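You operate a simulated robot arm through the tools that you are given. There is no shell and no other tool. Be economical: measure what you need, move in short steps, check, and stop when the job is done.

Carry out the task below with a simulated two-armed robot. There is one attempt and no reset: what you move stays moved.

Task
Charge can 57 slowly to about 200 V in its holder, under the yellow cover.
Fine: volts as the voltmeter shows; the can starts discharged; plus stud on the plus side; unlock, red switch on only with the cover over the can; hands off it once charged; no trip.

It is judged by the outcome, as a careful person would: the job done as asked, and still so three seconds after it is handed in. It fails if anything else is knocked over, pushed out of place, dropped, spilled or broken. Lids that push on must go on centred and level and be pressed home; caps that screw on are set level and turned clockwise until they are tight.

Robot
Two 7-joint arms with fingered hands on one trunk that stands fixed in place. Base frame: the origin is at the foot of the trunk, x ahead of it, y to its left, z up. Lengths are in mm, angles in degrees, forces in N, time in s.
The left shoulder is at [59, 174, 1065], the right one opposite. With the tool pointing down near the work surface each hand reaches from about 300 to 740 mm from the base axis, measured 20 degrees to its own side. Payload 3.8 kg a hand.
The tool frame of a hand sits at the grasp point between the pads (the TCP): z along the fingers, y along the line on which they close. The tips reach 26 mm beyond it. The gripper opens to 132 mm. The gripper's body begins 73 mm behind the TCP. The gripper is a hand of 3 fingers: y runs from the thumb to the fingers, the wrist lies at [0, 0, -224] in the tool frame.
Orientation is told as [roll, pitch, yaw] about the base's x, y, z axes, in that order, counted from this pose: with the fingers straight down and closing along the base's y, the tool's x points along the base's -x, its y along +y and its z along -z.

Tools
- The arms move only by the tool arm_command. It takes "left_commands", "right_commands" or both (then of equal length, played together; a hand with none holds still); each is a list of rows, each a list of 6 numbers: the shift along the tool's x, y, z in cm, then the turn, a rotation vector about the tool's x, y, z in degrees. In form: [[tx, ty, tz, wx, wy, wz], ...]. A call has 1 to 12 rows; each row shifts and turns the commanded pose from where the row before left it, along the tool's axes as they then stand. A row lasts 0.2 s, in which the tool goes at most 50 mm and 8.6 degrees; a call with a longer step from one row to the next is refused whole. Where a pose cannot be reached the arm comes as near as it can. A force on the tool above 40 N (or 10 N above the force at the start of the call, whichever is more), or a blocked arm, ends the call early, and 0.2 s more pass. In this call time passes only in rows, and 0.2 s behind the last. It gives the time, the measured TCP pose, the force on the tool (base axes), the opening and the grip force at its end, in the units of the frame above (readings bear some noise), with the torque about the TCP (base axes, N m) and any sound that the robot's microphone picked up.
- Cameras (640 x 400 px; columns grow to the right, rows downward): "scene" is now at [169.7, 27.8, 999.1]; the picture's right is [0.34, -0.94, 0.00], its down [0.26, 0.10, -0.96] and it looks along [0.90, 0.33, 0.28] (base axes); focal length 214 px, centre (320, 200). "left" rides on the left gripper at [-62, 3, -92] in its tool frame; the picture's right is [-0.05, -1.00, 0.00], its down [0.83, -0.04, -0.56] and it looks along [0.56, -0.03, 0.83] (tool axes); focal length 230 px, centre (320, 200). "right" rides on the right gripper at [62, 3, -92] in its tool frame; the picture's right is [-0.05, 1.00, 0.00], its down [-0.83, -0.04, -0.56] and it looks along [-0.56, -0.03, 0.83] (tool axes); focal length 230 px, centre (320, 200).
- grab_frame(camera): a new picture of that camera. It takes no simulated time.
- raise_lower(by): slides the trunk up (or, below 0, down) by that many mm; the arms and the scene camera ride with it, the base frame stays. It gives what a move gives, with no picture.
- curl_fingers(finger1, finger2, thumb_bend, hand): sets how far each is bent, from 0 (flat) to 1 (curled in); at 0.3 the hand is open as for a grip, at 0.7 the pads meet at the TCP. One left out holds its place. A second passes; each finger stops where it meets its share of the squeeze, and holds until it gets a number again. It is the only way to open and close the hand. It gives what a move gives, with no picture; readings hold the bend of each and the force on the fingers (four entries, about 0 where the hand has none), thumb and palm.
- turn_head(pan, tilt): turns the head with the scene camera to pan (to the left, within 60 degrees either way) and tilt (down, from -29 to 69), counted from straight ahead of the robot. It gives what a move gives.
- locate(camera, pixels): there is no depth. For up to 12 entries [column, row, z] of the newest picture of that camera ("zoom" is the newest enlarged one), the place [x, y] in the base frame at which the ray of that pixel passes the height z, good to about 2 mm. It takes no simulated time.
- zoom(camera, box): a new picture of the part [left, top, right, bottom] of that camera's present view, enlarged. It takes no simulated time.
- close_job(): hands the job in; it is judged then, once.

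Go step by step. Measure first, check grasps and placings, and put right what went wrong. The budget is 80 turns and 44 pictures, counting those below and the enlarged ones. Unless the task says otherwise, let go and move clear before handing in, and close with one line.

The tools are called after "Call:" as a command line: name --argument value ..., lists and objects as JSON in quotes. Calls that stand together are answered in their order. arm_command: Moves the arms, as the interface text tells. Its arguments: {"type":"object","properties":{"left_commands":{"type":"array","items":{"type":"array","items":{"type":"number"}}},"right_commands":{"type":"array","items":{"type":"array","items":{"type":"number"}}}},"required":[]} The other tools are called the same way: raise_lower (by) slides the trunk up or down; curl_fingers (finger1, finger2, thumb_bend, hand) moves the fingers one by one; turn_head (pan, tilt) turns the head that bears the scene camera; grab_frame (camera) takes a picture; locate (camera, pixels) gives the place at which the rays of pixels pass given heights; zoom (camera, box) takes an enlarged picture of a part of a camera's view; close_job () hands the job in.

At the start:

```text
clock: 0.0
left_eef_pos: [291.8, 327.2, 1251.5]
left_tool_rot: [-0.1, -0.2, 0.1]
left_contact_force: [0.7, 0.5, 0.5]
left_ft_torque: [0.0, 0.0, 0.0]
left_finger_gap: 131.9
left_grip_force: 0.2
left_shape: jaw
left_bend: [0.3, 0.3, 0.3]
left_finger forces: [0.1, 0.0, 0.0, 0.0, 0.0, 0.0]
right_eef_pos: [302.9, -26.2, 1232.1]
right_tool_rot: [0.0, 0.1, 0.0]
right_contact_force: [0.1, 0.1, 0.2]
right_ft_torque: [0.02, -0.02, 0.01]
right_finger_gap: 131.9
right_grip_force: 0.1
right_shape: jaw
right_bend: [0.3, 0.3, 0.3]
right_finger forces: [0.0, 0.0, 0.0, 0.0, 0.0, 0.0]
trunk travel left (down, up): [-375.0, 107.0]
head pan, tilt: [20.1, -16.0]
```

scene: 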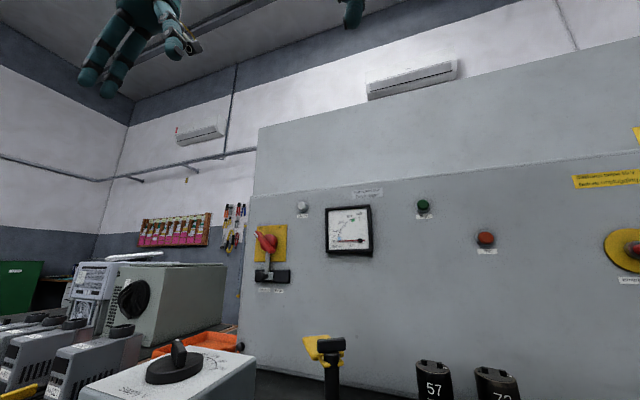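
right: 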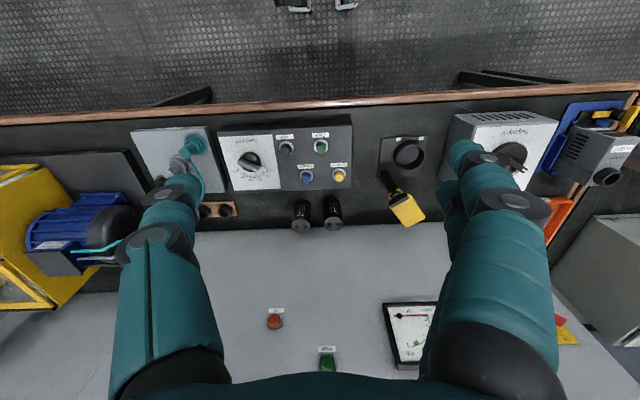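
left: 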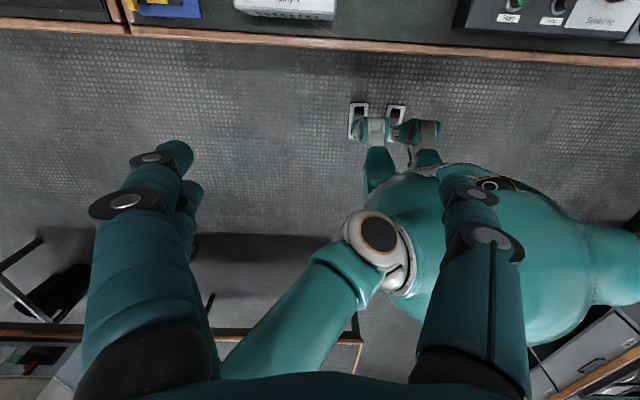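

The scene shows a panel with a voltmeter at (350,230), a red switch at (268,245), and cans 57 and 72 at (433,385) and (495,390). I'll tilt the head down to see the bench.

Call:
turn_head --pan 10 --tilt 30

Call:
grab_frame --camera "scene"

```text
clock: 1.1
left_eef_pos: [290.5, 329.3, 1250.7]
left_tool_rot: [0.0, -0.1, 0.1]
left_contact_force: [-0.3, 1.0, -0.1]
left_ft_torque: [-0.02, 0.01, 0.0]
left_finger_gap: 132.0
left_grip_force: 0.0
left_shape: jaw
left_bend: [0.3, 0.3, 0.3]
left_finger forces: [0.0, 0.0, 0.1, 0.1, 0.1, 0.1]
right_eef_pos: [303.2, -24.7, 1233.2]
right_tool_rot: [0.0, 0.2, 0.0]
right_contact_force: [1.0, 0.1, 0.4]
right_ft_torque: [0.0, 0.02, 0.01]
right_finger_gap: 132.2
right_grip_force: 0.0
right_shape: jaw
right_bend: [0.3, 0.3, 0.3]
right_finger forces: [0.0, 0.1, 0.1, 0.1, 0.1, 0.0]
trunk travel left (down, up): [-375.0, 107.0]
head pan, tilt: [10.0, 30.0]
```

```text
40 pictures are left
```

scene: 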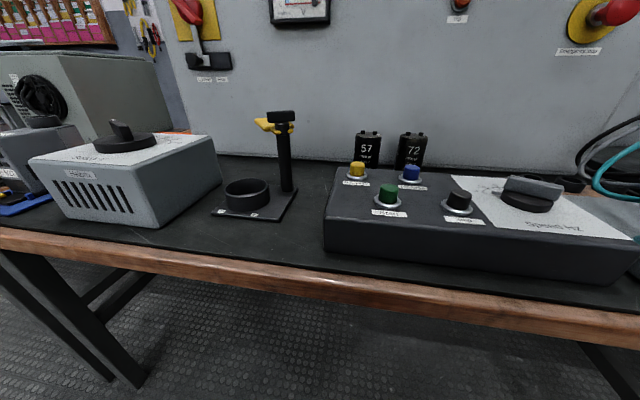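

The bench holds a ring holder at (246,195), a stand with a yellow item at (275,123), cans at (367,150) and (411,150), a button box and a box with a knob. I'll enlarge the parts.

Call:
zoom --camera "scene" --box '[200, 90, 360, 230]'

Call:
zoom --camera "scene" --box '[320, 110, 640, 290]'

Call:
zoom --camera "scene" --box '[0, 0, 240, 230]'

Call:
zoom --camera "right" --box '[120, 90, 460, 260]'

```text
2.86 times, centred on (280, 160) of scene
```

zoom: 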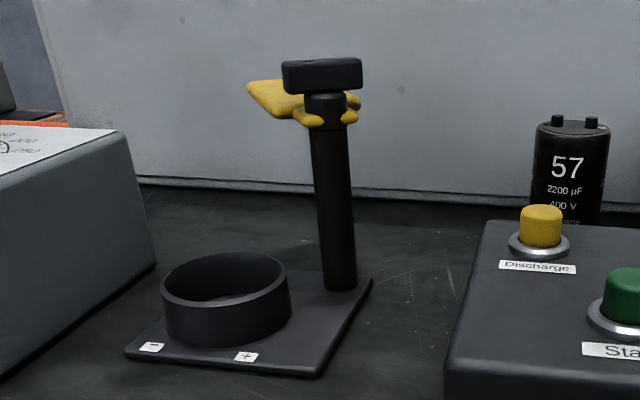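

```text
2.00 times, centred on (480, 200) of scene
```

zoom: 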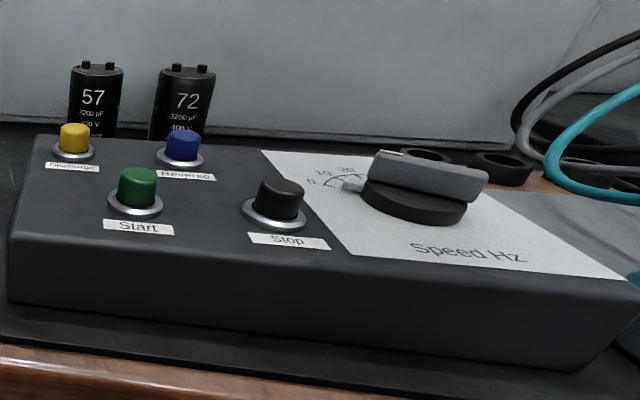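

```text
1.74 times, centred on (120, 115) of scene
```

zoom: 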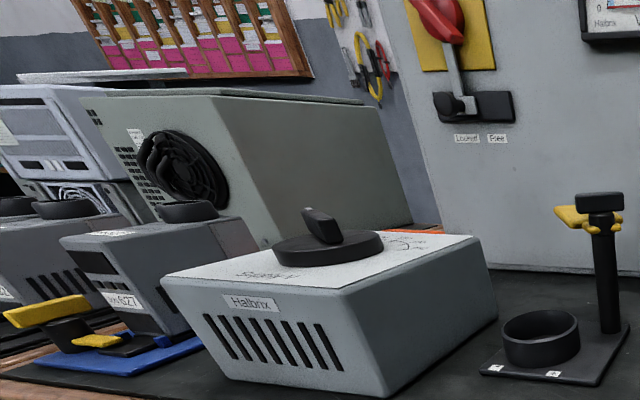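

```text
1.88 times, centred on (290, 175) of right
```

zoom: 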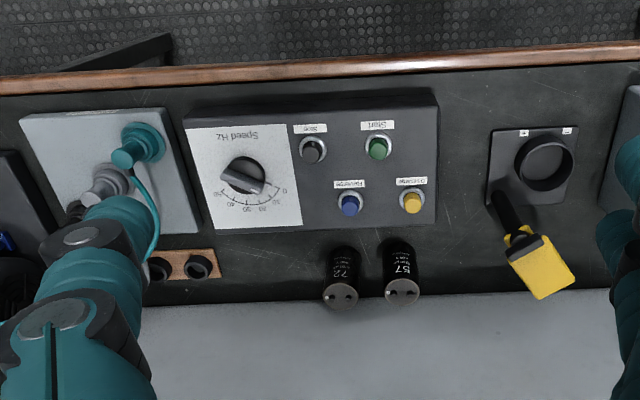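

Now I'll look at the wall panel: the switch, the meter, the lamps and their labels.

Call:
turn_head --pan 10 --tilt 0

Call:
grab_frame --camera "scene"

Call:
zoom --camera "scene" --box '[140, 110, 340, 235]'

Call:
zoom --camera "scene" --box '[340, 80, 640, 267]'

Call:
locate --camera "right" --pixels '[[409, 154, 850], [301, 228, 850], [333, 227, 850], [392, 176, 850], [405, 208, 1000], [511, 157, 950], [338, 174, 880]]'

```text
clock: 2.1
left_eef_pos: [292.1, 328.4, 1251.3]
left_tool_rot: [-0.1, -0.2, 0.0]
left_contact_force: [-0.4, 0.2, 0.1]
left_ft_torque: [0.01, -0.02, 0.02]
left_finger_gap: 131.9
left_grip_force: 0.1
left_shape: jaw
left_bend: [0.3, 0.3, 0.3]
left_finger forces: [0.0, 0.1, 0.0, 0.0, 0.0, 0.0]
right_eef_pos: [302.9, -25.8, 1231.9]
right_tool_rot: [0.1, 0.0, -0.1]
right_contact_force: [-0.8, 0.2, 0.1]
right_ft_torque: [-0.01, 0.02, -0.02]
right_finger_gap: 131.8
right_grip_force: 0.1
right_shape: jaw
right_bend: [0.3, 0.3, 0.3]
right_finger forces: [0.0, 0.0, 0.0, 0.0, 0.1, 0.0]
trunk travel left (down, up): [-375.0, 107.0]
head pan, tilt: [10.0, 0.0]
```

```text
35 pictures are left
```

scene: 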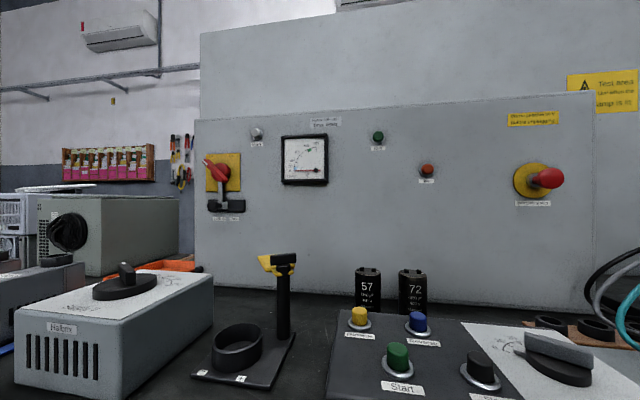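

```text
3.20 times, centred on (240, 172) of scene
```

zoom: 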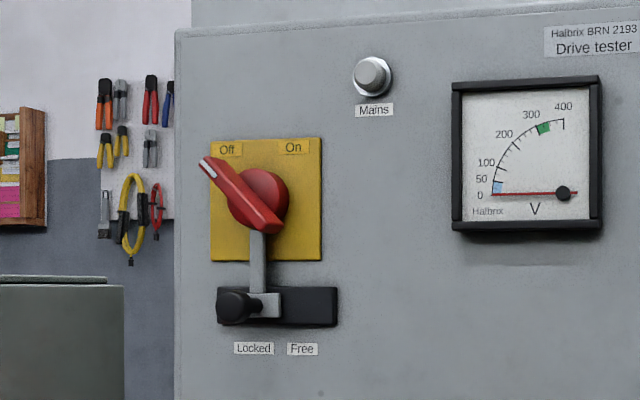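

```text
2.13 times, centred on (490, 174) of scene
```

zoom: 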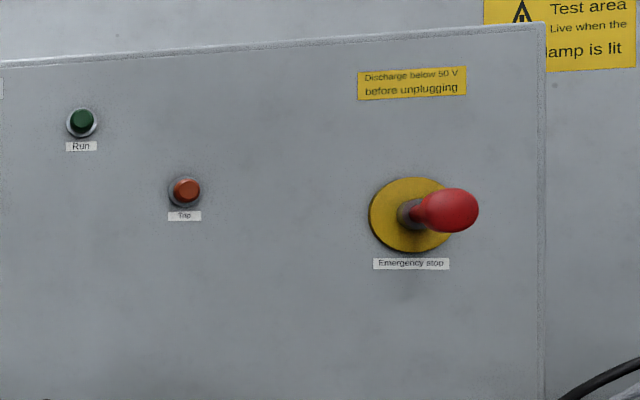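

```text
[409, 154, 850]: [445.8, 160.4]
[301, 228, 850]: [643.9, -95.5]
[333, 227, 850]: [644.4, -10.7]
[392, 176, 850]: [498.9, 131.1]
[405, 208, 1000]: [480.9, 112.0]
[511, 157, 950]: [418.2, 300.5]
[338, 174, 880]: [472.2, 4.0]
```

I need depths, so I'll triangulate the same points from both cameras at several heights.

Call:
locate --camera "scene" --pixels '[[367, 270, 900], [367, 270, 880], [367, 270, 860], [367, 270, 840], [237, 340, 840], [237, 340, 820], [237, 340, 800], [278, 258, 920], [278, 258, 890], [128, 282, 900], [128, 282, 870], [128, 282, 930]]'

Call:
locate --camera "right" --pixels '[[334, 223, 900], [334, 223, 880], [334, 223, 860], [334, 223, 840], [409, 154, 820], [409, 154, 800], [409, 154, 780], [402, 203, 920], [402, 203, 890], [511, 157, 900], [511, 157, 870], [511, 157, 930]]'

```text
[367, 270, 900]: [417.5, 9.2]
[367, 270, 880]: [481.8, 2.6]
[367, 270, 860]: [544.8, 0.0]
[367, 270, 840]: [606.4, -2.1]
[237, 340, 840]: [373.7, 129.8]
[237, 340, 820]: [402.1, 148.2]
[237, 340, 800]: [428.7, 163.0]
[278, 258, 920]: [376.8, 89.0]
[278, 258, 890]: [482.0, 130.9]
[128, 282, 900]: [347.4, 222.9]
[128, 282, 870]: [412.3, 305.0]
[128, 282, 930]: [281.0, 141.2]
```

```text
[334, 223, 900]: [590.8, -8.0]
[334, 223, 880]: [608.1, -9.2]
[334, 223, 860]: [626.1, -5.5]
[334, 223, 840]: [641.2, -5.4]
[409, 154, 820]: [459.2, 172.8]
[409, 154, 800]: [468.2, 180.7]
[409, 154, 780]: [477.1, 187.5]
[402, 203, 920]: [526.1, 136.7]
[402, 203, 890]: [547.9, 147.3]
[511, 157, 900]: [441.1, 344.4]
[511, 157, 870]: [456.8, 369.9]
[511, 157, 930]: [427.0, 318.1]
```

Triangulation gives can 57's top at about (651,-4,826), the holder ring at about (487,195,757) and the panel at x≈700. I'll bring the right hand forward and lower to get a close view.

Call:
arm_command --right_commands '[[-3, 0.4, 2, 0, 0, 0], [-3, 0.4, 2.5, 0, 0, 0], [-3, 0.4, 3, 0, 0, 0], [-3, 0.4, 3, 0, 0, 0], [-3, 0.4, 3, 0, 0, 0], [-2.7, 0.6, 3, 0, 0, 0]]'

Call:
grab_frame --camera "right"

Call:
zoom --camera "right" --box '[260, 150, 420, 250]'

```text
clock: 3.5
left_eef_pos: [291.8, 329.0, 1251.3]
left_tool_rot: [-0.1, -0.1, 0.1]
left_contact_force: [0.0, -0.3, 0.1]
left_ft_torque: [-0.03, 0.01, 0.02]
left_finger_gap: 131.8
left_grip_force: 0.2
left_shape: jaw
left_bend: [0.3, 0.3, 0.3]
left_finger forces: [0.0, 0.1, 0.1, 0.0, 0.1, 0.0]
right_eef_pos: [480.2, 1.0, 1067.1]
right_tool_rot: [0.1, 0.0, 0.1]
right_contact_force: [0.4, -0.1, 0.3]
right_ft_torque: [0.03, 0.0, -0.02]
right_finger_gap: 131.6
right_grip_force: 0.1
right_shape: jaw
right_bend: [0.3, 0.3, 0.3]
right_finger forces: [0.0, 0.1, 0.0, 0.1, 0.0, 0.0]
trunk travel left (down, up): [-375.0, 107.0]
head pan, tilt: [10.0, 0.0]
```

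```text
32 pictures are left
```

right: 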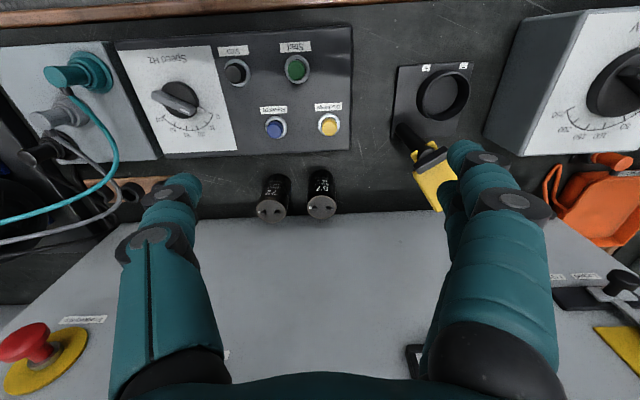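

```text
4.00 times, centred on (340, 200) of right
```

zoom: 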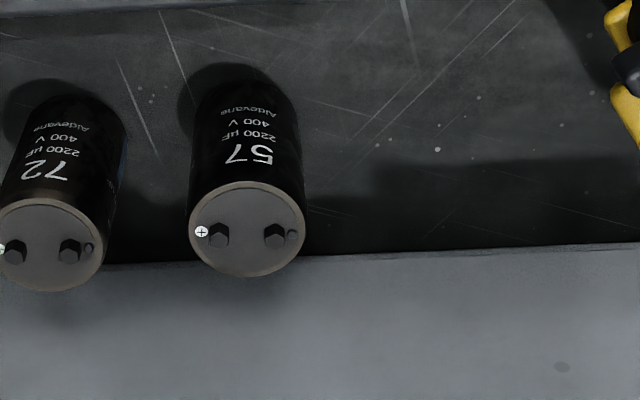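

Can 57's plus mark is at the -y stud (zoom 201,231), which matches the holder's plus side at -y. I'll measure the can, ring, labels and post from this new viewpoint.

Call:
locate --camera "right" --pixels '[[321.7, 206.5, 850], [321.7, 206.5, 830], [321.7, 206.5, 810], [443, 97, 780], [443, 97, 760], [443, 97, 740], [426, 68, 725], [464, 66, 725], [400, 140, 720], [431, 158, 870], [431, 158, 850], [422, 165, 870]]'

Call:
zoom --camera "right" --box '[370, 50, 530, 150]'

Call:
locate --camera "zoom" --pixels '[[320, 200, 720]]'

```text
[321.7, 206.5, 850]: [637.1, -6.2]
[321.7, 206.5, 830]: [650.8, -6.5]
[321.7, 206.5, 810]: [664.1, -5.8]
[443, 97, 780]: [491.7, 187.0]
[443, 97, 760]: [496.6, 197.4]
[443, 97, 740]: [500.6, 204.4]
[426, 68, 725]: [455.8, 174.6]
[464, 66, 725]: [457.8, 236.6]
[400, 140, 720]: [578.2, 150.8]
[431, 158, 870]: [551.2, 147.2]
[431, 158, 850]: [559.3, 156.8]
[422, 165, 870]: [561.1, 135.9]
```

```text
4.00 times, centred on (450, 100) of right
```

zoom: 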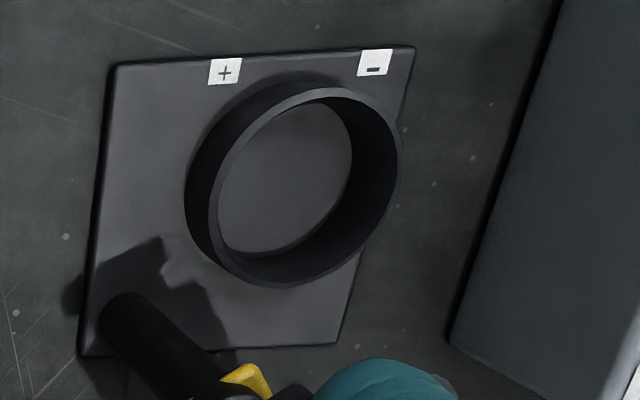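

```text
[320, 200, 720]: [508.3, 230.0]
```

Labels confirmed: "+" at zoom (225,71) on the -y side. I'll measure the ring and plate geometry in this zoom.

Call:
locate --camera "zoom" --pixels '[[305, 188, 757], [208, 190, 757], [400, 185, 757], [330, 88, 757], [275, 288, 757], [112, 65, 722], [415, 48, 722], [340, 343, 722], [82, 355, 722], [122, 318, 722], [285, 180, 725], [305, 188, 750]]'

Call:
grab_frame --camera "scene"

```text
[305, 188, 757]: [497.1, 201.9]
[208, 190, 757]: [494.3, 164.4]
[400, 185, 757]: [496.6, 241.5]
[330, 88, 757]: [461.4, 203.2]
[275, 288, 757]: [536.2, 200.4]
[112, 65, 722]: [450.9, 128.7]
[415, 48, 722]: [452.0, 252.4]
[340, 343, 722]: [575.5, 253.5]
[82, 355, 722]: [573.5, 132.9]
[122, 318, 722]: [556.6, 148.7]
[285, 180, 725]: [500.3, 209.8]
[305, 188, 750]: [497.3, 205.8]
```

```text
29 pictures are left
```

scene: 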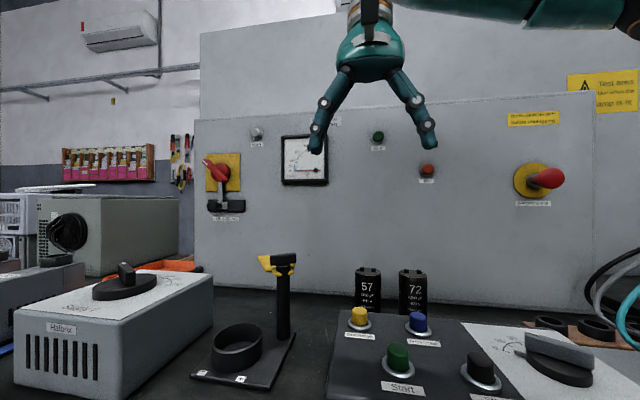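

The ring centre is about (498,203) with outer diameter about 76, the post is at (557,150), and the can's top is near (651,-6). Neighbour can 72 and the button box are close, so I'll measure their edges before choosing a grasp yaw.

Call:
grab_frame --camera "right"

Call:
locate --camera "right" --pixels '[[271, 210, 826], [350, 147, 775], [329, 125, 785], [320, 213, 720], [400, 214, 720], [274, 127, 785], [625, 275, 966], [640, 335, 1060], [437, 205, 860], [612, 82, 840], [570, 135, 830]]'

```text
28 pictures are left
```

right: 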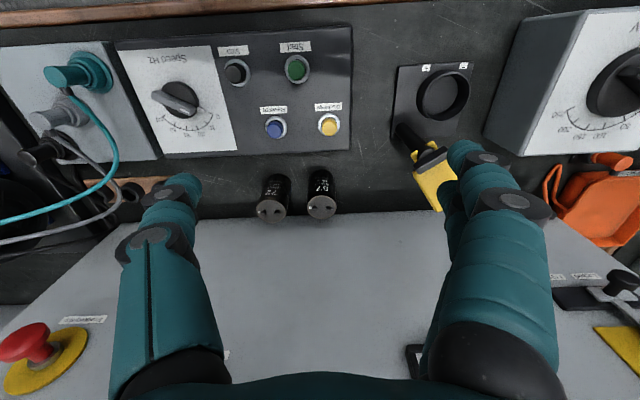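

```text
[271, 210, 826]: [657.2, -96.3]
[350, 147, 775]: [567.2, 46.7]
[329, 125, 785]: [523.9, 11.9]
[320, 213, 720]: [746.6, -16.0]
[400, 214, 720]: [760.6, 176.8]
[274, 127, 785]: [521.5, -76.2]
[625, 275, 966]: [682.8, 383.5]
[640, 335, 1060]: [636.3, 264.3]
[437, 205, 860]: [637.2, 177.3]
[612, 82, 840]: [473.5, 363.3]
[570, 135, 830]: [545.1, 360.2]
```

Can 72 is at (657,-96), the panel at x≈750, and the box's back edge at x≈567. A yaw of -45 clears all of them, and it clears the post at the holder too. I'll turn, descend to z≈900 and move over can 57.

Call:
arm_command --right_commands '[[0, 0, 2.8, 0, 0, 7.5], [0, 0, 2.8, 0, 0, 7.5], [0, 0, 2.8, 0, 0, 7.5], [0, 0, 2.8, 0, 0, 7.5], [0, 0, 2.8, 0, 0, 7.5], [0, 0, 2.7, 0, 0, 7.5], [-3.16, 2.92, 0, 0, 0, 0], [-3.16, 2.92, 0, 0, 0, 0], [-3.16, 2.92, 0, 0, 0, 0], [-3.16, 2.92, 0, 0, 0, 0]]'

Call:
grab_frame --camera "right"

```text
clock: 5.7
left_eef_pos: [290.7, 329.3, 1251.3]
left_tool_rot: [-0.2, 0.0, 0.0]
left_contact_force: [0.3, 0.0, -0.5]
left_ft_torque: [-0.04, 0.02, -0.02]
left_finger_gap: 131.7
left_grip_force: 0.0
left_shape: jaw
left_bend: [0.3, 0.3, 0.3]
left_finger forces: [0.1, 0.0, 0.0, 0.0, 0.0, 0.0]
right_eef_pos: [649.1, -6.1, 899.8]
right_tool_rot: [-0.1, 0.1, -45.0]
right_contact_force: [-0.2, 0.5, -0.1]
right_ft_torque: [-0.02, -0.01, -0.02]
right_finger_gap: 132.0
right_grip_force: 0.2
right_shape: jaw
right_bend: [0.3, 0.3, 0.3]
right_finger forces: [0.1, 0.1, 0.0, 0.1, 0.0, 0.1]
trunk travel left (down, up): [-375.0, 107.0]
head pan, tilt: [10.0, 0.0]
```

```text
27 pictures are left
```

right: 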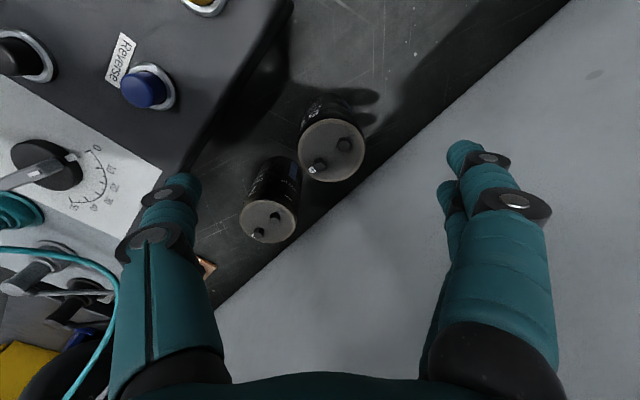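

Can 57's rim is centred at about (332,150) in this picture. I'll locate it precisely.

Call:
locate --camera "right" --pixels '[[332, 150, 826], [299, 150, 826], [365, 150, 826], [332, 119, 826], [332, 182, 826], [269, 220, 826], [317, 166, 832], [344, 143, 832]]'

```text
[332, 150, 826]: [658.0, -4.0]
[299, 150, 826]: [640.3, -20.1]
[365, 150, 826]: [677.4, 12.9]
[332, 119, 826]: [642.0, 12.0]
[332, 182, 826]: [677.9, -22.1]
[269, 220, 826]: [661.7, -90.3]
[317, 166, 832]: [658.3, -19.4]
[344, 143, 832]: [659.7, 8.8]
```

The can's axis is near (660,-6). I'll shift by 11 mm and descend so the pads are around its upper half.

Call:
arm_command --right_commands '[[-0.78, 0.78, 2, 0, 0, 0], [0, 0, 3, 0, 0, 0], [0, 0, 3, 0, 0, 0], [0, 0, 2.3, 0, 0, 0]]'

Call:
grab_frame --camera "right"

Call:
grab_frame --camera "scene"

```text
clock: 6.7
left_eef_pos: [291.4, 328.8, 1250.7]
left_tool_rot: [-0.1, -0.1, -0.1]
left_contact_force: [-0.7, -0.1, -0.1]
left_ft_torque: [-0.02, -0.01, -0.03]
left_finger_gap: 131.9
left_grip_force: 0.1
left_shape: jaw
left_bend: [0.3, 0.3, 0.3]
left_finger forces: [0.0, 0.0, 0.1, 0.0, 0.1, 0.0]
right_eef_pos: [661.7, -7.3, 796.5]
right_tool_rot: [-0.1, 0.1, -45.1]
right_contact_force: [0.7, -0.8, 0.1]
right_ft_torque: [0.03, 0.01, 0.0]
right_finger_gap: 131.8
right_grip_force: 0.0
right_shape: jaw
right_bend: [0.3, 0.3, 0.3]
right_finger forces: [0.0, 0.0, 0.0, 0.0, 0.0, 0.1]
trunk travel left (down, up): [-375.0, 107.0]
head pan, tilt: [10.0, 0.0]
```

```text
26 pictures are left
```

right: 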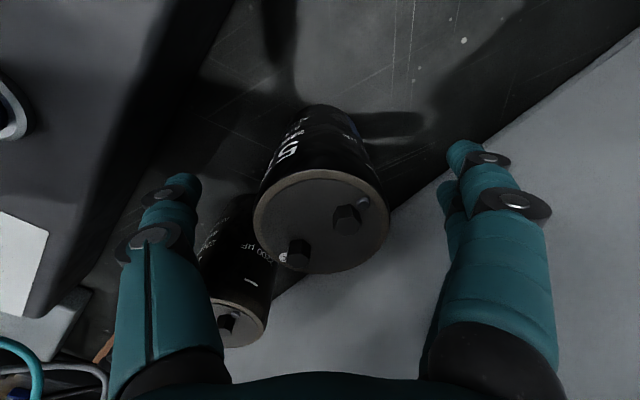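

```text
25 pictures are left
```

scene: 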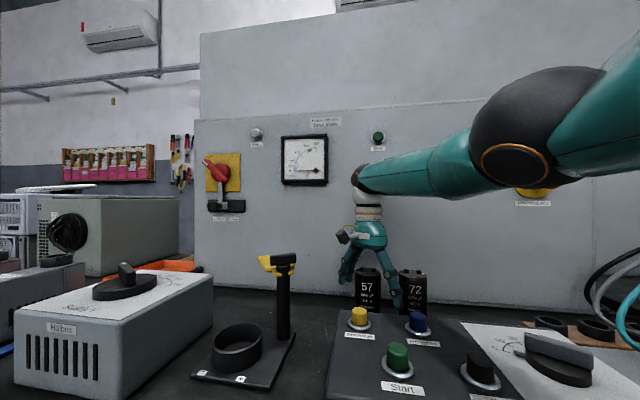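

The can stands between the fingers, with its rim centre at (322,222). I'll check the remaining offset along the tool's x.

Call:
locate --camera "right" --pixels '[[322, 222, 826], [322, 222, 815], [322, 170, 826], [321, 273, 826], [253, 222, 826], [390, 222, 826], [302, 132, 720], [365, 130, 720], [330, 104, 720], [322, 170, 815]]'

```text
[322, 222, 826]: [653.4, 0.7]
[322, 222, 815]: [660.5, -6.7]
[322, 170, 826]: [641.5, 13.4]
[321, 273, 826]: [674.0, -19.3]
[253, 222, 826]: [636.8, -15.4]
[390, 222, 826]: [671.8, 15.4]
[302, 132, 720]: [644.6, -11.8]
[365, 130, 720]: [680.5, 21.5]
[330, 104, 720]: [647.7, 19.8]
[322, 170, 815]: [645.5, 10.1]
```

All views agree that the can axis is at (660.5,-6.3) with its top at z≈816, so the hand is centred. I'll close on it.

Call:
curl_fingers --hand "right" --finger1 0.7 --finger2 0.7 --thumb_bend 0.7

```text
clock: 7.7
left_eef_pos: [292.4, 328.8, 1251.3]
left_tool_rot: [0.0, 0.0, 0.0]
left_contact_force: [0.2, -0.6, -0.3]
left_ft_torque: [0.02, -0.04, 0.0]
left_finger_gap: 131.7
left_grip_force: 0.2
left_shape: jaw
left_bend: [0.3, 0.3, 0.3]
left_finger forces: [0.1, 0.0, 0.0, 0.1, 0.0, 0.0]
right_eef_pos: [662.2, -6.5, 796.1]
right_tool_rot: [-0.1, 0.1, -45.0]
right_contact_force: [0.2, 0.5, 0.3]
right_ft_torque: [0.01, -0.01, 0.01]
right_finger_gap: 50.5
right_grip_force: 20.2
right_shape: fingers
right_bend: [0.57, 0.57, 0.6]
right_finger forces: [10.4, 10.0, 0.1, 0.1, 20.0, 0.0]
trunk travel left (down, up): [-375.0, 107.0]
head pan, tilt: [10.0, 0.0]
```

Gripped at 50.5 mm with 20 N. The straight path would cross the post, so I'll lift, go back toward the robot, then left over the holder.

Call:
arm_command --right_commands '[[0, 0, -2.5, 0, 0, 0], [0, 0, -4.5, 0, 0, 0], [0, 0, -4.5, 0, 0, 0], [3.15, -2.93, 0, 0, 0, 0], [3.15, -2.93, 0, 0, 0, 0], [3.15, -2.93, 0, 0, 0, 0], [3.15, -2.93, 0, 0, 0, 0], [2.76, 2.98, 0, 0, 0, 0], [2.76, 2.98, 0, 0, 0, 0], [2.76, 2.98, 0, 0, 0, 0], [2.76, 2.98, 0, 0, 0, 0], [2.76, 2.98, 0, 0, 0, 0]]'

Call:
grab_frame --camera "right"

Call:
grab_frame --camera "scene"

```text
clock: 10.3
left_eef_pos: [290.6, 329.8, 1252.0]
left_tool_rot: [-0.3, -0.1, 0.0]
left_contact_force: [0.1, -0.5, 0.5]
left_ft_torque: [-0.01, -0.02, 0.01]
left_finger_gap: 132.0
left_grip_force: 0.0
left_shape: jaw
left_bend: [0.3, 0.3, 0.3]
left_finger forces: [0.1, 0.0, 0.0, 0.1, 0.1, 0.0]
right_eef_pos: [498.6, 204.2, 914.0]
right_tool_rot: [0.0, 0.0, -44.9]
right_contact_force: [-0.7, 0.5, -4.0]
right_ft_torque: [-0.02, -0.03, 0.01]
right_finger_gap: 49.6
right_grip_force: 19.9
right_shape: fingers
right_bend: [0.57, 0.57, 0.61]
right_finger forces: [10.3, 10.0, 0.1, 0.0, 19.5, 0.0]
trunk travel left (down, up): [-375.0, 107.0]
head pan, tilt: [10.0, 0.0]
```

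```text
24 pictures are left
```

right: 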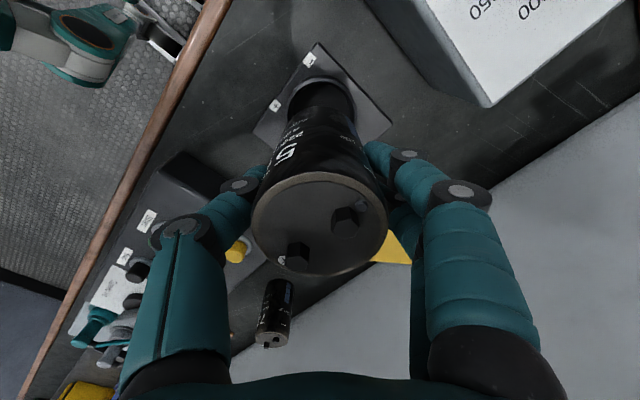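

```text
23 pictures are left
```

scene: 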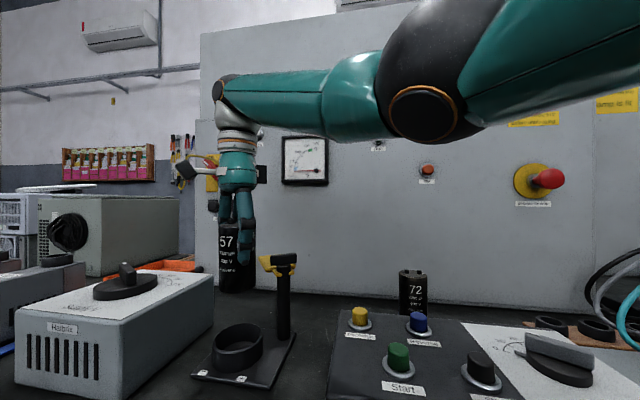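

The can is held above the holder with its plus stud still at -y. I'll measure the ring more finely before lowering.

Call:
zoom --camera "scene" --box '[180, 300, 308, 380]'

Call:
locate --camera "right" --pixels '[[320, 78, 750], [288, 95, 750], [353, 95, 750], [276, 105, 722], [309, 59, 722]]'

```text
5.00 times, centred on (244, 340) of scene
```

zoom: 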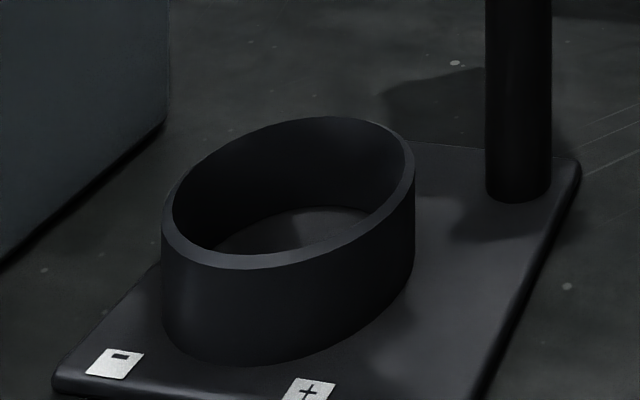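

```text
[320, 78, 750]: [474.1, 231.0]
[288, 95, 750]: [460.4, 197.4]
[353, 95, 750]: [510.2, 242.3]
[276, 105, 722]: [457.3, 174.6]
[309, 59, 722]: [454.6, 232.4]
```

The ring stands about 30 mm tall and is about 69 mm inside, against a 50.5 mm can. I'll take the rim points from this zoom at z≈756.

Call:
locate --camera "zoom" --pixels '[[162, 228, 756], [415, 168, 756], [340, 116, 756], [232, 270, 756], [288, 193, 756], [115, 363, 726], [308, 391, 726], [519, 195, 726]]'

```text
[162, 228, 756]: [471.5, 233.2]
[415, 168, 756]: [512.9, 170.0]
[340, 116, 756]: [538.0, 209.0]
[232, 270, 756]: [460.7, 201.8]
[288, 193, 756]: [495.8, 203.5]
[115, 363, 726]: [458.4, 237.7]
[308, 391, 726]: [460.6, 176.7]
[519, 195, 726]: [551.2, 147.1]
```

The ring centre is at (498,204), right under the can. I'll lower it, with fine steps near the seat.

Call:
arm_command --right_commands '[[0, 0, 4, 0, 0, 0], [0, 0, 4, 0, 0, 0], [0, 0, 2, 0, 0, 0], [0, 0, 0.4, 0, 0, 0], [0, 0, 0.4, 0, 0, 0], [0, 0, 0.3, 0, 0, 0], [0, 0, 0.3, 0, 0, 0]]'

```text
clock: 11.9
left_eef_pos: [290.6, 327.5, 1252.6]
left_tool_rot: [-0.1, -0.2, 0.0]
left_contact_force: [0.1, 1.2, 0.2]
left_ft_torque: [0.0, 0.01, 0.03]
left_finger_gap: 132.0
left_grip_force: 0.1
left_shape: jaw
left_bend: [0.3, 0.3, 0.3]
left_finger forces: [0.1, 0.0, 0.0, 0.0, 0.0, 0.0]
right_eef_pos: [499.0, 204.4, 802.1]
right_tool_rot: [0.4, 0.1, -45.0]
right_contact_force: [0.6, -1.1, 18.3]
right_ft_torque: [-0.09, 0.02, 0.0]
right_finger_gap: 49.0
right_grip_force: 22.8
right_shape: fingers
right_bend: [0.58, 0.58, 0.62]
right_finger forces: [11.7, 11.8, 0.1, 0.0, 22.0, 0.0]
trunk travel left (down, up): [-375.0, 107.0]
head pan, tilt: [10.0, 0.0]
```

Contact at z=802 (18 N), so the can is on the holder's floor. I'll ease off slightly, then release.

Call:
arm_command --right_commands '[[0, 0, -0.15, 0, 0, 0]]'

Call:
curl_fingers --hand "right" --finger1 0.45 --finger2 0.45 --thumb_bend 0.45

Call:
grab_frame --camera "right"

```text
clock: 12.3
left_eef_pos: [290.1, 327.7, 1252.5]
left_tool_rot: [-0.1, -0.1, -0.2]
left_contact_force: [-0.3, -0.5, -0.3]
left_ft_torque: [0.03, 0.01, -0.01]
left_finger_gap: 132.1
left_grip_force: 0.1
left_shape: jaw
left_bend: [0.3, 0.3, 0.3]
left_finger forces: [0.0, 0.0, 0.0, 0.1, 0.0, 0.0]
right_eef_pos: [499.6, 203.8, 801.9]
right_tool_rot: [0.3, 0.1, -45.0]
right_contact_force: [1.9, -0.1, 21.8]
right_ft_torque: [-0.04, -0.07, -0.03]
right_finger_gap: 49.2
right_grip_force: 23.6
right_shape: fingers
right_bend: [0.58, 0.58, 0.62]
right_finger forces: [12.7, 12.9, 0.0, 0.0, 21.5, 0.0]
trunk travel left (down, up): [-375.0, 107.0]
head pan, tilt: [10.0, 0.0]
```

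```text
clock: 13.3
left_eef_pos: [291.9, 328.8, 1250.9]
left_tool_rot: [-0.2, -0.1, 0.0]
left_contact_force: [0.3, 0.8, 0.0]
left_ft_torque: [0.01, -0.05, 0.0]
left_finger_gap: 131.9
left_grip_force: 0.1
left_shape: jaw
left_bend: [0.3, 0.3, 0.3]
left_finger forces: [0.0, 0.0, 0.1, 0.0, 0.0, 0.0]
right_eef_pos: [499.6, 203.9, 800.8]
right_tool_rot: [0.0, 0.1, -45.1]
right_contact_force: [-0.6, 0.0, 0.0]
right_ft_torque: [-0.01, 0.0, -0.03]
right_finger_gap: 84.1
right_grip_force: 0.0
right_shape: fingers
right_bend: [0.45, 0.45, 0.45]
right_finger forces: [0.0, 0.0, 0.0, 0.1, 0.0, 0.1]
trunk travel left (down, up): [-375.0, 107.0]
head pan, tilt: [10.0, 0.0]
```

```text
21 pictures are left
```

right: 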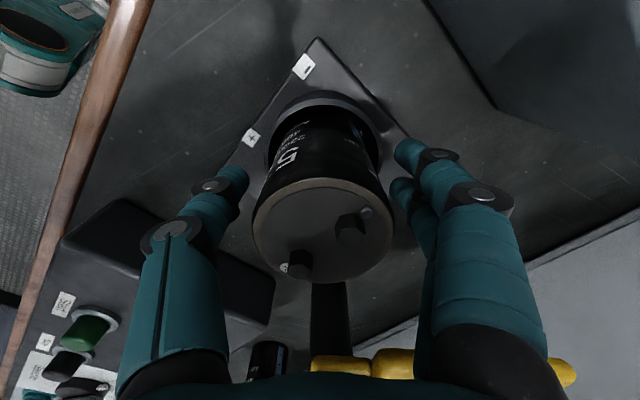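

The can stands free in the ring with its plus stud on the plus side. I'll raise the hand clear and look at the cover from above.

Call:
arm_command --right_commands '[[0, 0, -3, 0, 0, 0], [0, 0, -4.5, 0, 0, 0], [0, 0, -4.5, 0, 0, 0], [0, 0, -4.5, 0, 0, 0], [0, 0, -4.5, 0, 0, 0]]'

Call:
grab_frame --camera "right"

Call:
zoom --camera "scene" --box '[180, 230, 340, 390]'

```text
clock: 14.5
left_eef_pos: [290.7, 328.2, 1251.9]
left_tool_rot: [-0.2, -0.1, 0.0]
left_contact_force: [-0.5, -0.8, 0.2]
left_ft_torque: [0.0, 0.02, -0.03]
left_finger_gap: 131.7
left_grip_force: 0.0
left_shape: jaw
left_bend: [0.3, 0.3, 0.3]
left_finger forces: [0.1, 0.0, 0.0, 0.0, 0.0, 0.1]
right_eef_pos: [498.4, 202.8, 1010.9]
right_tool_rot: [0.0, 0.2, -45.0]
right_contact_force: [0.8, -0.5, 0.5]
right_ft_torque: [0.0, -0.02, 0.03]
right_finger_gap: 84.2
right_grip_force: 0.1
right_shape: fingers
right_bend: [0.45, 0.45, 0.45]
right_finger forces: [0.0, 0.1, 0.0, 0.0, 0.0, 0.0]
trunk travel left (down, up): [-375.0, 107.0]
head pan, tilt: [10.0, 0.0]
```

```text
20 pictures are left
```

right: 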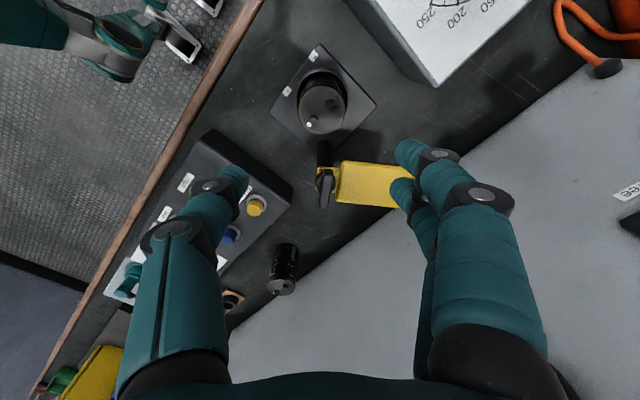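

```text
2.50 times, centred on (260, 310) of scene
```

zoom: 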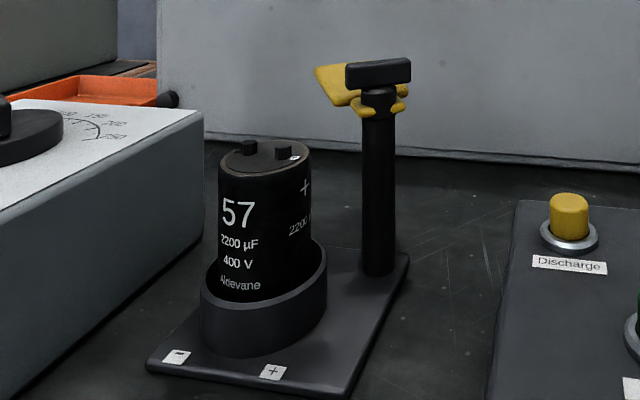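

The yellow plate (340–412, 162–207) points away from the can at about 45°, with the black T-bar at (325,187) on the post top. I'll locate the bar and plate.

Call:
zoom --camera "right" --box '[280, 130, 440, 230]'

Call:
locate --camera "right" --pixels '[[325, 187, 890], [325, 187, 875], [325, 187, 860], [341, 180, 865], [410, 185, 865], [322, 95, 822], [322, 172, 880], [325, 206, 880]]'

Call:
locate --camera "scene" --pixels '[[284, 259, 890], [284, 259, 875], [284, 259, 860]]'

```text
4.00 times, centred on (360, 180) of right
```

zoom: 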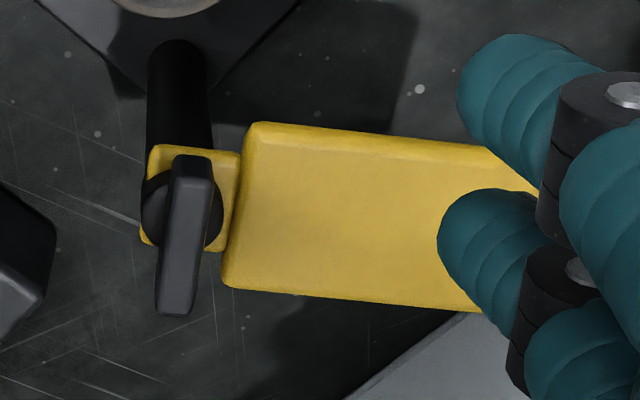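

```text
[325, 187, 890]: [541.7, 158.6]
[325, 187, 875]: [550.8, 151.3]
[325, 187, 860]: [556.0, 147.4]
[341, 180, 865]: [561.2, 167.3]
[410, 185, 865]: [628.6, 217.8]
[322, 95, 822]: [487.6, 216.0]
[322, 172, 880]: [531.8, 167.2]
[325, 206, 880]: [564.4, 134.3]
```

```text
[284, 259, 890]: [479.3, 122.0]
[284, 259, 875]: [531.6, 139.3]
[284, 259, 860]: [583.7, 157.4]
```

The T-bar is centred near (554,150), top z≈880, lying across the present closing line, so yaw -45 can grip it directly. I'll go above it and lower to z≈893.

Call:
arm_command --right_commands '[[-3.85, 0.08, 0, 0, 0, 0], [-3.85, 0.08, 0, 0, 0, 0], [0, 0, 4, 0, 0, 0], [0, 0, 4, 0, 0, 0], [0, 0, 2.5, 0, 0, 0], [0, 0, 1.3, 0, 0, 0]]'

Call:
grab_frame --camera "right"

Call:
zoom --camera "scene" --box '[200, 180, 360, 280]'

```text
clock: 15.9
left_eef_pos: [291.3, 328.5, 1252.4]
left_tool_rot: [-0.1, -0.2, 0.0]
left_contact_force: [0.0, -0.9, -0.4]
left_ft_torque: [0.0, -0.01, -0.03]
left_finger_gap: 131.8
left_grip_force: 0.1
left_shape: jaw
left_bend: [0.3, 0.3, 0.3]
left_finger forces: [0.1, 0.0, 0.0, 0.0, 0.0, 0.0]
right_eef_pos: [552.9, 148.7, 891.5]
right_tool_rot: [0.0, 0.1, -44.9]
right_contact_force: [0.1, 0.6, -0.6]
right_ft_torque: [0.02, 0.01, -0.02]
right_finger_gap: 84.1
right_grip_force: 0.1
right_shape: fingers
right_bend: [0.45, 0.45, 0.45]
right_finger forces: [0.0, 0.0, 0.1, 0.1, 0.0, 0.0]
trunk travel left (down, up): [-375.0, 107.0]
head pan, tilt: [10.0, 0.0]
```

```text
17 pictures are left
```

right: 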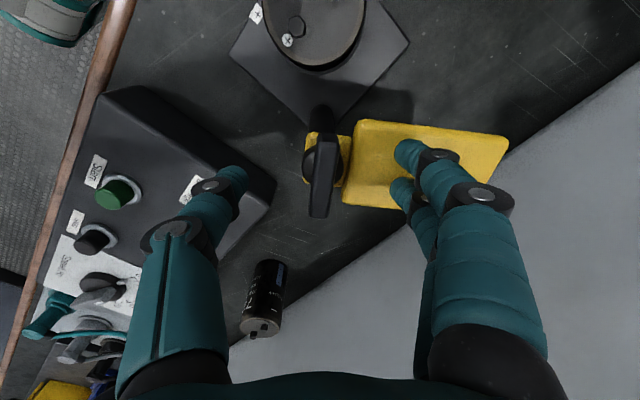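

```text
4.00 times, centred on (280, 230) of scene
```

zoom: 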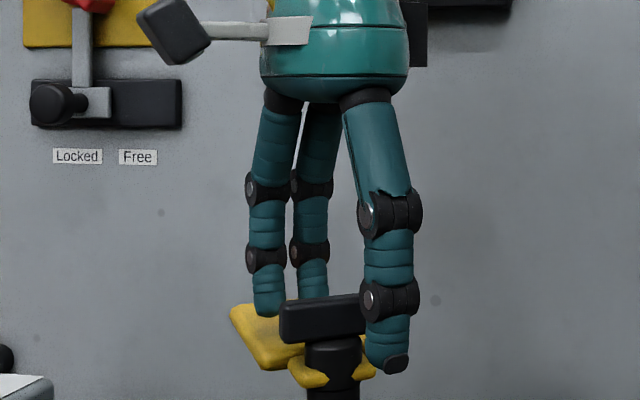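

The bar sits between the thumb and fingers. I'll close on it.

Call:
curl_fingers --hand "right" --finger1 0.75 --finger2 0.75 --thumb_bend 0.75

```text
clock: 16.9
left_eef_pos: [292.8, 328.6, 1250.8]
left_tool_rot: [-0.1, 0.0, 0.1]
left_contact_force: [-0.6, -0.3, -0.4]
left_ft_torque: [-0.04, -0.02, 0.0]
left_finger_gap: 132.1
left_grip_force: 0.0
left_shape: jaw
left_bend: [0.3, 0.3, 0.3]
left_finger forces: [0.0, 0.0, 0.1, 0.1, 0.1, 0.0]
right_eef_pos: [555.2, 149.4, 889.5]
right_tool_rot: [-0.1, 0.2, -45.0]
right_contact_force: [3.2, 2.7, -9.1]
right_ft_torque: [0.05, -0.02, -0.08]
right_finger_gap: 13.5
right_grip_force: 11.3
right_shape: fingers
right_bend: [0.71, 0.72, 0.69]
right_finger forces: [7.2, 6.0, 0.1, 0.0, 9.6, 0.0]
trunk travel left (down, up): [-375.0, 107.0]
head pan, tilt: [10.0, 0.0]
```

Gripped at 13.5 mm. I'll start turning the cover counter-clockwise (base +yaw) in part and check.

Call:
arm_command --right_commands '[[0, 0, 0, 0, 0, -8], [0, 0, 0, 0, 0, -8], [0, 0, 0, 0, 0, -8], [0, 0, 0, 0, 0, -8], [0, 0, 0, 0, 0, -8]]'

Call:
grab_frame --camera "right"

```text
clock: 18.1
left_eef_pos: [293.0, 328.9, 1250.1]
left_tool_rot: [-0.1, 0.0, 0.1]
left_contact_force: [-0.5, -0.3, -0.4]
left_ft_torque: [0.0, 0.01, -0.01]
left_finger_gap: 131.7
left_grip_force: 0.0
left_shape: jaw
left_bend: [0.3, 0.3, 0.3]
left_finger forces: [0.1, 0.0, 0.1, 0.1, 0.1, 0.0]
right_eef_pos: [555.4, 149.9, 889.5]
right_tool_rot: [0.0, 0.2, -4.9]
right_contact_force: [4.0, 0.0, -11.0]
right_ft_torque: [-0.06, -0.09, -0.02]
right_finger_gap: 13.3
right_grip_force: 10.0
right_shape: fingers
right_bend: [0.71, 0.72, 0.69]
right_finger forces: [5.9, 4.7, 0.0, 0.1, 10.2, 0.0]
trunk travel left (down, up): [-375.0, 107.0]
head pan, tilt: [10.0, 0.0]
```

```text
15 pictures are left
```

right: 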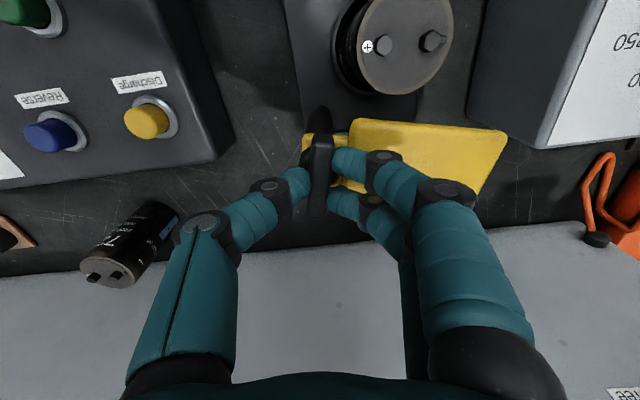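

The cover follows the hand. I'll turn the remaining ~50° to bring it over the can.

Call:
arm_command --right_commands '[[0, 0, 0, 0, 0, -8.4], [0, 0, 0, 0, 0, -8.4], [0, 0, 0, 0, 0, -8.4], [0, 0, 0, 0, 0, -8.4], [0, 0, 0, 0, 0, -8.4], [0, 0, 0, 0, 0, -8.4]]'

Call:
grab_frame --camera "right"

```text
clock: 19.5
left_eef_pos: [291.3, 328.2, 1250.5]
left_tool_rot: [-0.1, -0.1, 0.0]
left_contact_force: [-0.4, 0.3, 0.2]
left_ft_torque: [0.01, 0.01, 0.02]
left_finger_gap: 132.0
left_grip_force: 0.0
left_shape: jaw
left_bend: [0.3, 0.3, 0.3]
left_finger forces: [0.0, 0.0, 0.1, 0.0, 0.0, 0.1]
right_eef_pos: [553.9, 150.5, 891.4]
right_tool_rot: [0.1, 0.1, 45.5]
right_contact_force: [1.6, -2.0, -9.1]
right_ft_torque: [-0.04, -0.05, -0.01]
right_finger_gap: 13.2
right_grip_force: 10.6
right_shape: fingers
right_bend: [0.72, 0.72, 0.68]
right_finger forces: [5.2, 3.9, 0.0, 0.0, 11.9, 0.1]
trunk travel left (down, up): [-375.0, 107.0]
head pan, tilt: [10.0, 0.0]
```

```text
14 pictures are left
```

right: 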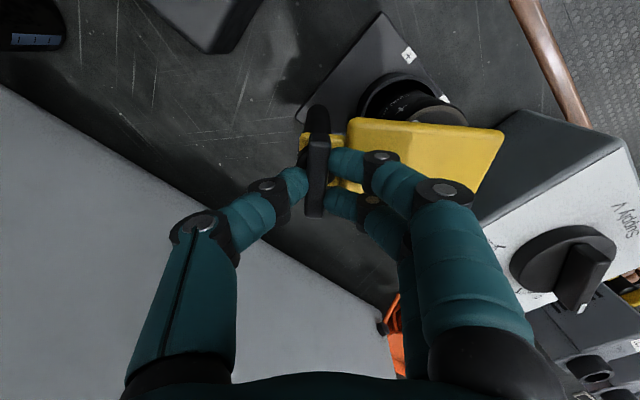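

The plate now lies over the can. I'll check its footprint against the can centre (498,204).

Call:
locate --camera "right" --pixels '[[352, 118, 858], [503, 130, 858], [487, 205, 858], [345, 190, 858], [422, 160, 858]]'

Call:
zoom --camera "scene" --box '[180, 220, 340, 380]'

```text
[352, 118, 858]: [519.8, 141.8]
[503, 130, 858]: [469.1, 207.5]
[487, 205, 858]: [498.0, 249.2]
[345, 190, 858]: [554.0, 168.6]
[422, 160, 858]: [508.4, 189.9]
```

```text
2.50 times, centred on (260, 300) of scene
```

zoom: 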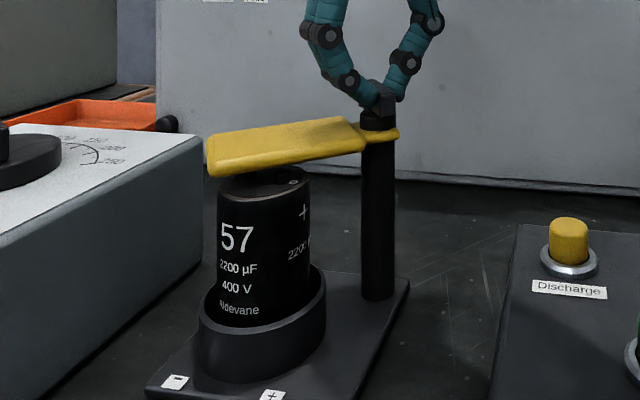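

The plate points at about 132°; the can lies at about 136°, so I'll turn 4° more.

Call:
arm_command --right_commands '[[0, 0, 0, 0, 0, -2], [0, 0, 0, 0, 0, -2]]'

Call:
curl_fingers --hand "right" --finger1 0.5 --finger2 0.5 --thumb_bend 0.5

```text
clock: 20.1
left_eef_pos: [292.2, 328.2, 1251.9]
left_tool_rot: [-0.1, -0.1, 0.0]
left_contact_force: [1.0, 0.4, -0.2]
left_ft_torque: [0.0, 0.02, -0.02]
left_finger_gap: 131.8
left_grip_force: 0.1
left_shape: jaw
left_bend: [0.3, 0.3, 0.3]
left_finger forces: [0.0, 0.0, 0.0, 0.0, 0.1, 0.0]
right_eef_pos: [553.8, 148.7, 892.4]
right_tool_rot: [0.0, 0.0, 49.5]
right_contact_force: [1.4, -1.8, -9.2]
right_ft_torque: [-0.05, -0.01, -0.05]
right_finger_gap: 13.5
right_grip_force: 10.9
right_shape: fingers
right_bend: [0.72, 0.72, 0.68]
right_finger forces: [5.6, 4.3, 0.0, 0.1, 11.8, 0.0]
trunk travel left (down, up): [-375.0, 107.0]
head pan, tilt: [10.0, 0.0]
```

```text
clock: 21.1
left_eef_pos: [292.1, 328.3, 1251.6]
left_tool_rot: [-0.1, -0.1, 0.1]
left_contact_force: [1.0, -0.2, 0.2]
left_ft_torque: [0.0, -0.03, 0.0]
left_finger_gap: 131.9
left_grip_force: 0.0
left_shape: jaw
left_bend: [0.3, 0.3, 0.3]
left_finger forces: [0.1, 0.0, 0.0, 0.0, 0.0, 0.0]
right_eef_pos: [553.3, 150.5, 892.3]
right_tool_rot: [0.1, -0.1, 49.3]
right_contact_force: [-0.2, -0.1, 0.7]
right_ft_torque: [0.01, -0.01, -0.01]
right_finger_gap: 67.2
right_grip_force: 0.0
right_shape: fingers
right_bend: [0.5, 0.5, 0.5]
right_finger forces: [0.1, 0.0, 0.0, 0.1, 0.0, 0.0]
trunk travel left (down, up): [-375.0, 107.0]
head pan, tilt: [10.0, 0.0]
```

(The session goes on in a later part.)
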